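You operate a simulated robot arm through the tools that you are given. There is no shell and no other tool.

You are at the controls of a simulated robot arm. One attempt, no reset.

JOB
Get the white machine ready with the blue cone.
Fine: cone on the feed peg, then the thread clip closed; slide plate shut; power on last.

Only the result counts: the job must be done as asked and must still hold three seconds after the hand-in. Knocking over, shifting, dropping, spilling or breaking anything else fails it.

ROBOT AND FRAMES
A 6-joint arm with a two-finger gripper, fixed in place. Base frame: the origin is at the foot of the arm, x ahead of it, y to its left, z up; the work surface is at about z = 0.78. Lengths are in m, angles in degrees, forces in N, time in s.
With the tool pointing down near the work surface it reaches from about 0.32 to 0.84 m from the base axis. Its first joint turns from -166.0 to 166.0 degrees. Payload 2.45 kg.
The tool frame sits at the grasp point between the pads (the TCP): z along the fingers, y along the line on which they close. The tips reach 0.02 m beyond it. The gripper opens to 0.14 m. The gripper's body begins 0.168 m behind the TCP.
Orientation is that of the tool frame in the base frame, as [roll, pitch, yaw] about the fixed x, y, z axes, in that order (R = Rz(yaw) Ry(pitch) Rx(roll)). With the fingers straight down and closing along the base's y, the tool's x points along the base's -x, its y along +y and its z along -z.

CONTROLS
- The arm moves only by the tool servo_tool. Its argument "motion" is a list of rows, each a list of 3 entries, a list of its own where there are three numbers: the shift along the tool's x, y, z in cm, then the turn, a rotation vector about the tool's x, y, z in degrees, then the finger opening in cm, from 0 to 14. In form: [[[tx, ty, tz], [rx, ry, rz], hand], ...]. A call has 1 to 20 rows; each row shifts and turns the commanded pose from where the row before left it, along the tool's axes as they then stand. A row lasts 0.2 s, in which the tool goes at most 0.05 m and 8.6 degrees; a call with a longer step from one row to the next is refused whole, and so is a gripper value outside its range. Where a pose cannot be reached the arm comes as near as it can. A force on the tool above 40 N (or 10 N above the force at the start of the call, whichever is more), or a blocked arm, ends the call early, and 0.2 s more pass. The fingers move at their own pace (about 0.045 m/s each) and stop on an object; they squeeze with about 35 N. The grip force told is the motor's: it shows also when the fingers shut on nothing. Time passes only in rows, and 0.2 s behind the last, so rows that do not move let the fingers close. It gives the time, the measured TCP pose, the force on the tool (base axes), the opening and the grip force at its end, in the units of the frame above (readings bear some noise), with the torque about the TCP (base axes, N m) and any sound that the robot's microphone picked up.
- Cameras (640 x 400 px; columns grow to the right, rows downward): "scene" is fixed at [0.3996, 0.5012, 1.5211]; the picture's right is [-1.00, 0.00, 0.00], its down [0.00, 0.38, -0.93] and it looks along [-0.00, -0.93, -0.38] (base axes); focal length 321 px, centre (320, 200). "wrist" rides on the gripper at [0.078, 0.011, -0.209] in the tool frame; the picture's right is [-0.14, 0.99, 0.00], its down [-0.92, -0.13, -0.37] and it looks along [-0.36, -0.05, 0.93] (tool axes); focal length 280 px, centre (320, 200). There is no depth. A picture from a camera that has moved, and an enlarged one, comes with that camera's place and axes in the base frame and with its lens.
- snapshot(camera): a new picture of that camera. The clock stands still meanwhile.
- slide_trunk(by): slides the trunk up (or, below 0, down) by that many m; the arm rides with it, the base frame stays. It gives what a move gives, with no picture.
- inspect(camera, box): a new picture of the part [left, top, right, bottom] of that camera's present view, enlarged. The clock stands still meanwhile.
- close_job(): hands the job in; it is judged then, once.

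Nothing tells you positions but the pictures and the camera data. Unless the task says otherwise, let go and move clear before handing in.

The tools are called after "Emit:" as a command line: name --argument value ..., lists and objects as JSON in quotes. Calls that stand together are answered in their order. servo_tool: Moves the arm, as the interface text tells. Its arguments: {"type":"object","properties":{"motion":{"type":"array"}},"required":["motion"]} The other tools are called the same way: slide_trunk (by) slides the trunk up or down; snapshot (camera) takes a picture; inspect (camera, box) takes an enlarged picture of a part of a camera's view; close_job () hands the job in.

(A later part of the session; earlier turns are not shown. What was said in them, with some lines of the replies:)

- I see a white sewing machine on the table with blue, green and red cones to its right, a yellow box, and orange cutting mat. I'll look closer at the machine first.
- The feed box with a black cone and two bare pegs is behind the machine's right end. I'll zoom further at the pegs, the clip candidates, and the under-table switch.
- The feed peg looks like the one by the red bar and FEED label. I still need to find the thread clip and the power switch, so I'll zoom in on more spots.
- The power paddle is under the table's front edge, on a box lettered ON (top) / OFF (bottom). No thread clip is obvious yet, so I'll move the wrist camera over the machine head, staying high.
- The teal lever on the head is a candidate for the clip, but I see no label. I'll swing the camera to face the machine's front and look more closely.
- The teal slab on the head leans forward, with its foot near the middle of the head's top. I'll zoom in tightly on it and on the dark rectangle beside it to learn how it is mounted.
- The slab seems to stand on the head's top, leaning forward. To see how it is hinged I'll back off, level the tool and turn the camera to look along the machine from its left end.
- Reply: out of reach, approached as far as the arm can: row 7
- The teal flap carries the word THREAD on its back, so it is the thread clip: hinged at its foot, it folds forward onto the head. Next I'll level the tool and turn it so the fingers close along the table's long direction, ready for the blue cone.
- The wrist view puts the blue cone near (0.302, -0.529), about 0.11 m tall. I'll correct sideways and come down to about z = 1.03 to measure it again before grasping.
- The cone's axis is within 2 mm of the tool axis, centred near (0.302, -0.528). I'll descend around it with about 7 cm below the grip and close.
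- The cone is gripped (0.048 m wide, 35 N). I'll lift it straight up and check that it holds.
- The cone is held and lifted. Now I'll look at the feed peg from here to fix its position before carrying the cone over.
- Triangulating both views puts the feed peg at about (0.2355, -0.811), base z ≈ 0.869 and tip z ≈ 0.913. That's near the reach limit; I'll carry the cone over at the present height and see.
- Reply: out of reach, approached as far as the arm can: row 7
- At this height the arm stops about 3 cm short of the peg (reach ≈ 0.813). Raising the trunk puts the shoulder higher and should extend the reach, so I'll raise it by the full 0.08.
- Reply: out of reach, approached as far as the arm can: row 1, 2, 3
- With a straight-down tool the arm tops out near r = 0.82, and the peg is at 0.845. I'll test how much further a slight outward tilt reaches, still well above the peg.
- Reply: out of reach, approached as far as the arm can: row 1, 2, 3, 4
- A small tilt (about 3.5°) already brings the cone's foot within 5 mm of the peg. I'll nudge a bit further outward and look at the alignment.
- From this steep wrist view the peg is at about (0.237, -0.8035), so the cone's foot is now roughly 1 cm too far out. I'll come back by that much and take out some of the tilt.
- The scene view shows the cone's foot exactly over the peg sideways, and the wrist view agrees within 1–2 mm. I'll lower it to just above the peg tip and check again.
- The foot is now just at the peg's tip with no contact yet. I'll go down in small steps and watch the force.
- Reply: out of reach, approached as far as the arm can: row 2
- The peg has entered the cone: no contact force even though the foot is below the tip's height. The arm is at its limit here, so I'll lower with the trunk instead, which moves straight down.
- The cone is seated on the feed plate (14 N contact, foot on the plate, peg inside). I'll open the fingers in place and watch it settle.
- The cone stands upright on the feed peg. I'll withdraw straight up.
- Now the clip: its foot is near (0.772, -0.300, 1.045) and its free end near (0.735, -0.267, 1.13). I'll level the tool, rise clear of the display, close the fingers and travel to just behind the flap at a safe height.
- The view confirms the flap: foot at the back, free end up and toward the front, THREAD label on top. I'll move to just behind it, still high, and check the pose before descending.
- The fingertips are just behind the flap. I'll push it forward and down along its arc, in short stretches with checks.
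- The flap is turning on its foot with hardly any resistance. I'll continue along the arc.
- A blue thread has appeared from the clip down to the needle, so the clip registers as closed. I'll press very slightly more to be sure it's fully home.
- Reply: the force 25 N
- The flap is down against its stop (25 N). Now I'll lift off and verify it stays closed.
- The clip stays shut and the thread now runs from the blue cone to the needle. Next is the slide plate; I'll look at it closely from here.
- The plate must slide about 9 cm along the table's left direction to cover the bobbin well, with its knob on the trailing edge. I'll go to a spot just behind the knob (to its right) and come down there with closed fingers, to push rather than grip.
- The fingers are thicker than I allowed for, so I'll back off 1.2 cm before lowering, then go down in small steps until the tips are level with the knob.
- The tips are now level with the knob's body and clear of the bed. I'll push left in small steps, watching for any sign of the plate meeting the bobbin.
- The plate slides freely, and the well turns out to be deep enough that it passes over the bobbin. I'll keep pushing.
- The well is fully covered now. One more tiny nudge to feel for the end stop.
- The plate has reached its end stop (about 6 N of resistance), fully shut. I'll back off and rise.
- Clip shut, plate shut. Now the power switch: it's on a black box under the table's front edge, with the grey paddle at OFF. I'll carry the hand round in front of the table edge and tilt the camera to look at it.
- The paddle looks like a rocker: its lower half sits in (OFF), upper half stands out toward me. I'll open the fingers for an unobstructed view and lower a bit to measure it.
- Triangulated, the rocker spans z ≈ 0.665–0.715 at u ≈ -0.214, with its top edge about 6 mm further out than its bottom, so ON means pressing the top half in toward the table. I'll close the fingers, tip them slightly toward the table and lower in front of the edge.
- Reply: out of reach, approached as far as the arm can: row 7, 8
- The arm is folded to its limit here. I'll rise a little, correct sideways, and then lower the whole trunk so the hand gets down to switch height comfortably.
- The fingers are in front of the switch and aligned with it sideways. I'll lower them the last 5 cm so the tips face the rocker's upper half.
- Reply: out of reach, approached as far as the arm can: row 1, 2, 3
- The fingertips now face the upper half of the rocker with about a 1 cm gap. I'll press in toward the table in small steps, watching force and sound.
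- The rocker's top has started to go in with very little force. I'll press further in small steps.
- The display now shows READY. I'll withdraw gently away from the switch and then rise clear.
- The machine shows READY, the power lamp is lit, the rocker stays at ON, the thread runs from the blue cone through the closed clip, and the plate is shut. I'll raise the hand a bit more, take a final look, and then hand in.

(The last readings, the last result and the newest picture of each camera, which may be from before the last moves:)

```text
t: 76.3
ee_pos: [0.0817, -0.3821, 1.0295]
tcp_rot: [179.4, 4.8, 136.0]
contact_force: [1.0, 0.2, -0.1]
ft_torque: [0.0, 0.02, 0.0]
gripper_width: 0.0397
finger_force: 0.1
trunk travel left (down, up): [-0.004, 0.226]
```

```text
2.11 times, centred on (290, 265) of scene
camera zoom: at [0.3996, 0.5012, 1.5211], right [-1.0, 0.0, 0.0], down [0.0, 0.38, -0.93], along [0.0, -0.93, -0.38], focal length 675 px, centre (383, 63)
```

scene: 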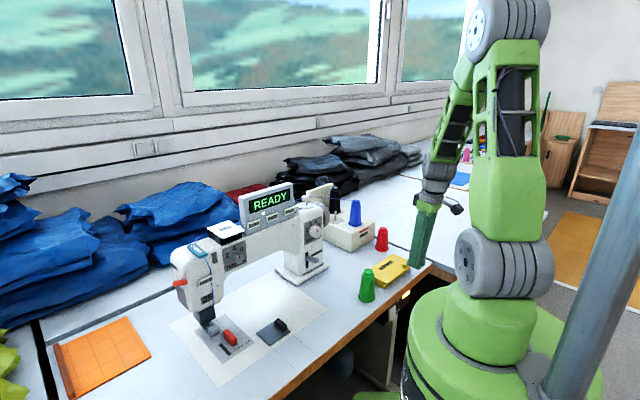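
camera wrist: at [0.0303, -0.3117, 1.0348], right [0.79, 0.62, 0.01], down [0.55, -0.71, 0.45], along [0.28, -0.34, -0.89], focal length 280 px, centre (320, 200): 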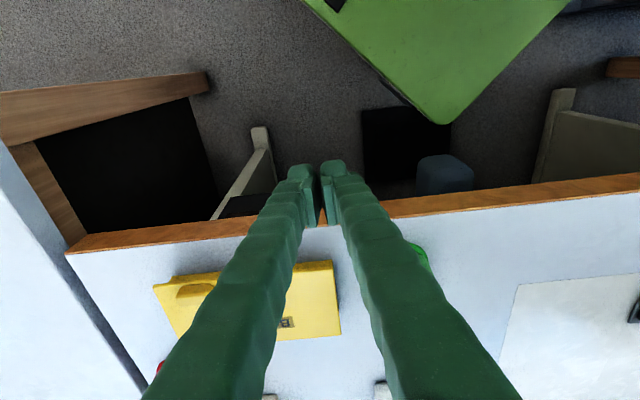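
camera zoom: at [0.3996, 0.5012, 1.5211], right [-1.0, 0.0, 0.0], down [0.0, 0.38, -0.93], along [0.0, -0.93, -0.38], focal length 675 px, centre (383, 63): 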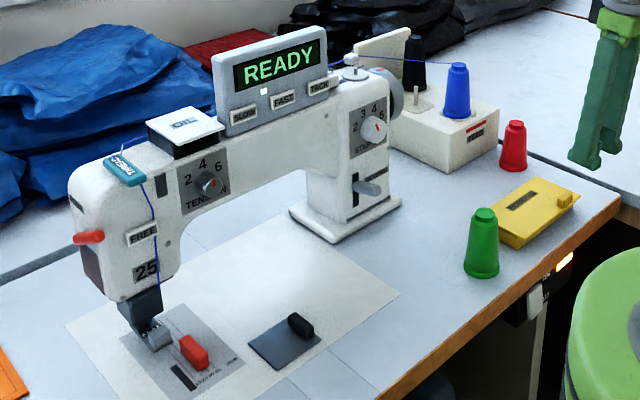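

Everything is in its asked-for state and steady, nothing else has moved, and the hand is empty and clear. Handing in.

Emit:
close_job

```text
The job is handed in.
```

The white machine is set up with the blue cone, its display reads READY, and I've handed the job in. I haven't been given the judging result.

- **Cone:** the blue cone stands upright on the feed peg, the one beside the FEED label.
- **Thread clip:** I closed it after the cone was placed. A blue thread now runs from the cone, through the clip, to the needle.
- **Slide plate:** it is pushed to its end stop and fully covers the bobbin well.
- **Power:** I switched it on last. The rocker stayed at ON and the lamp by the switch is lit.

In the final pictures the red and green cones, the yellow box and the rest of the table looked undisturbed. The hand was empty and clear of everything when I handed in.
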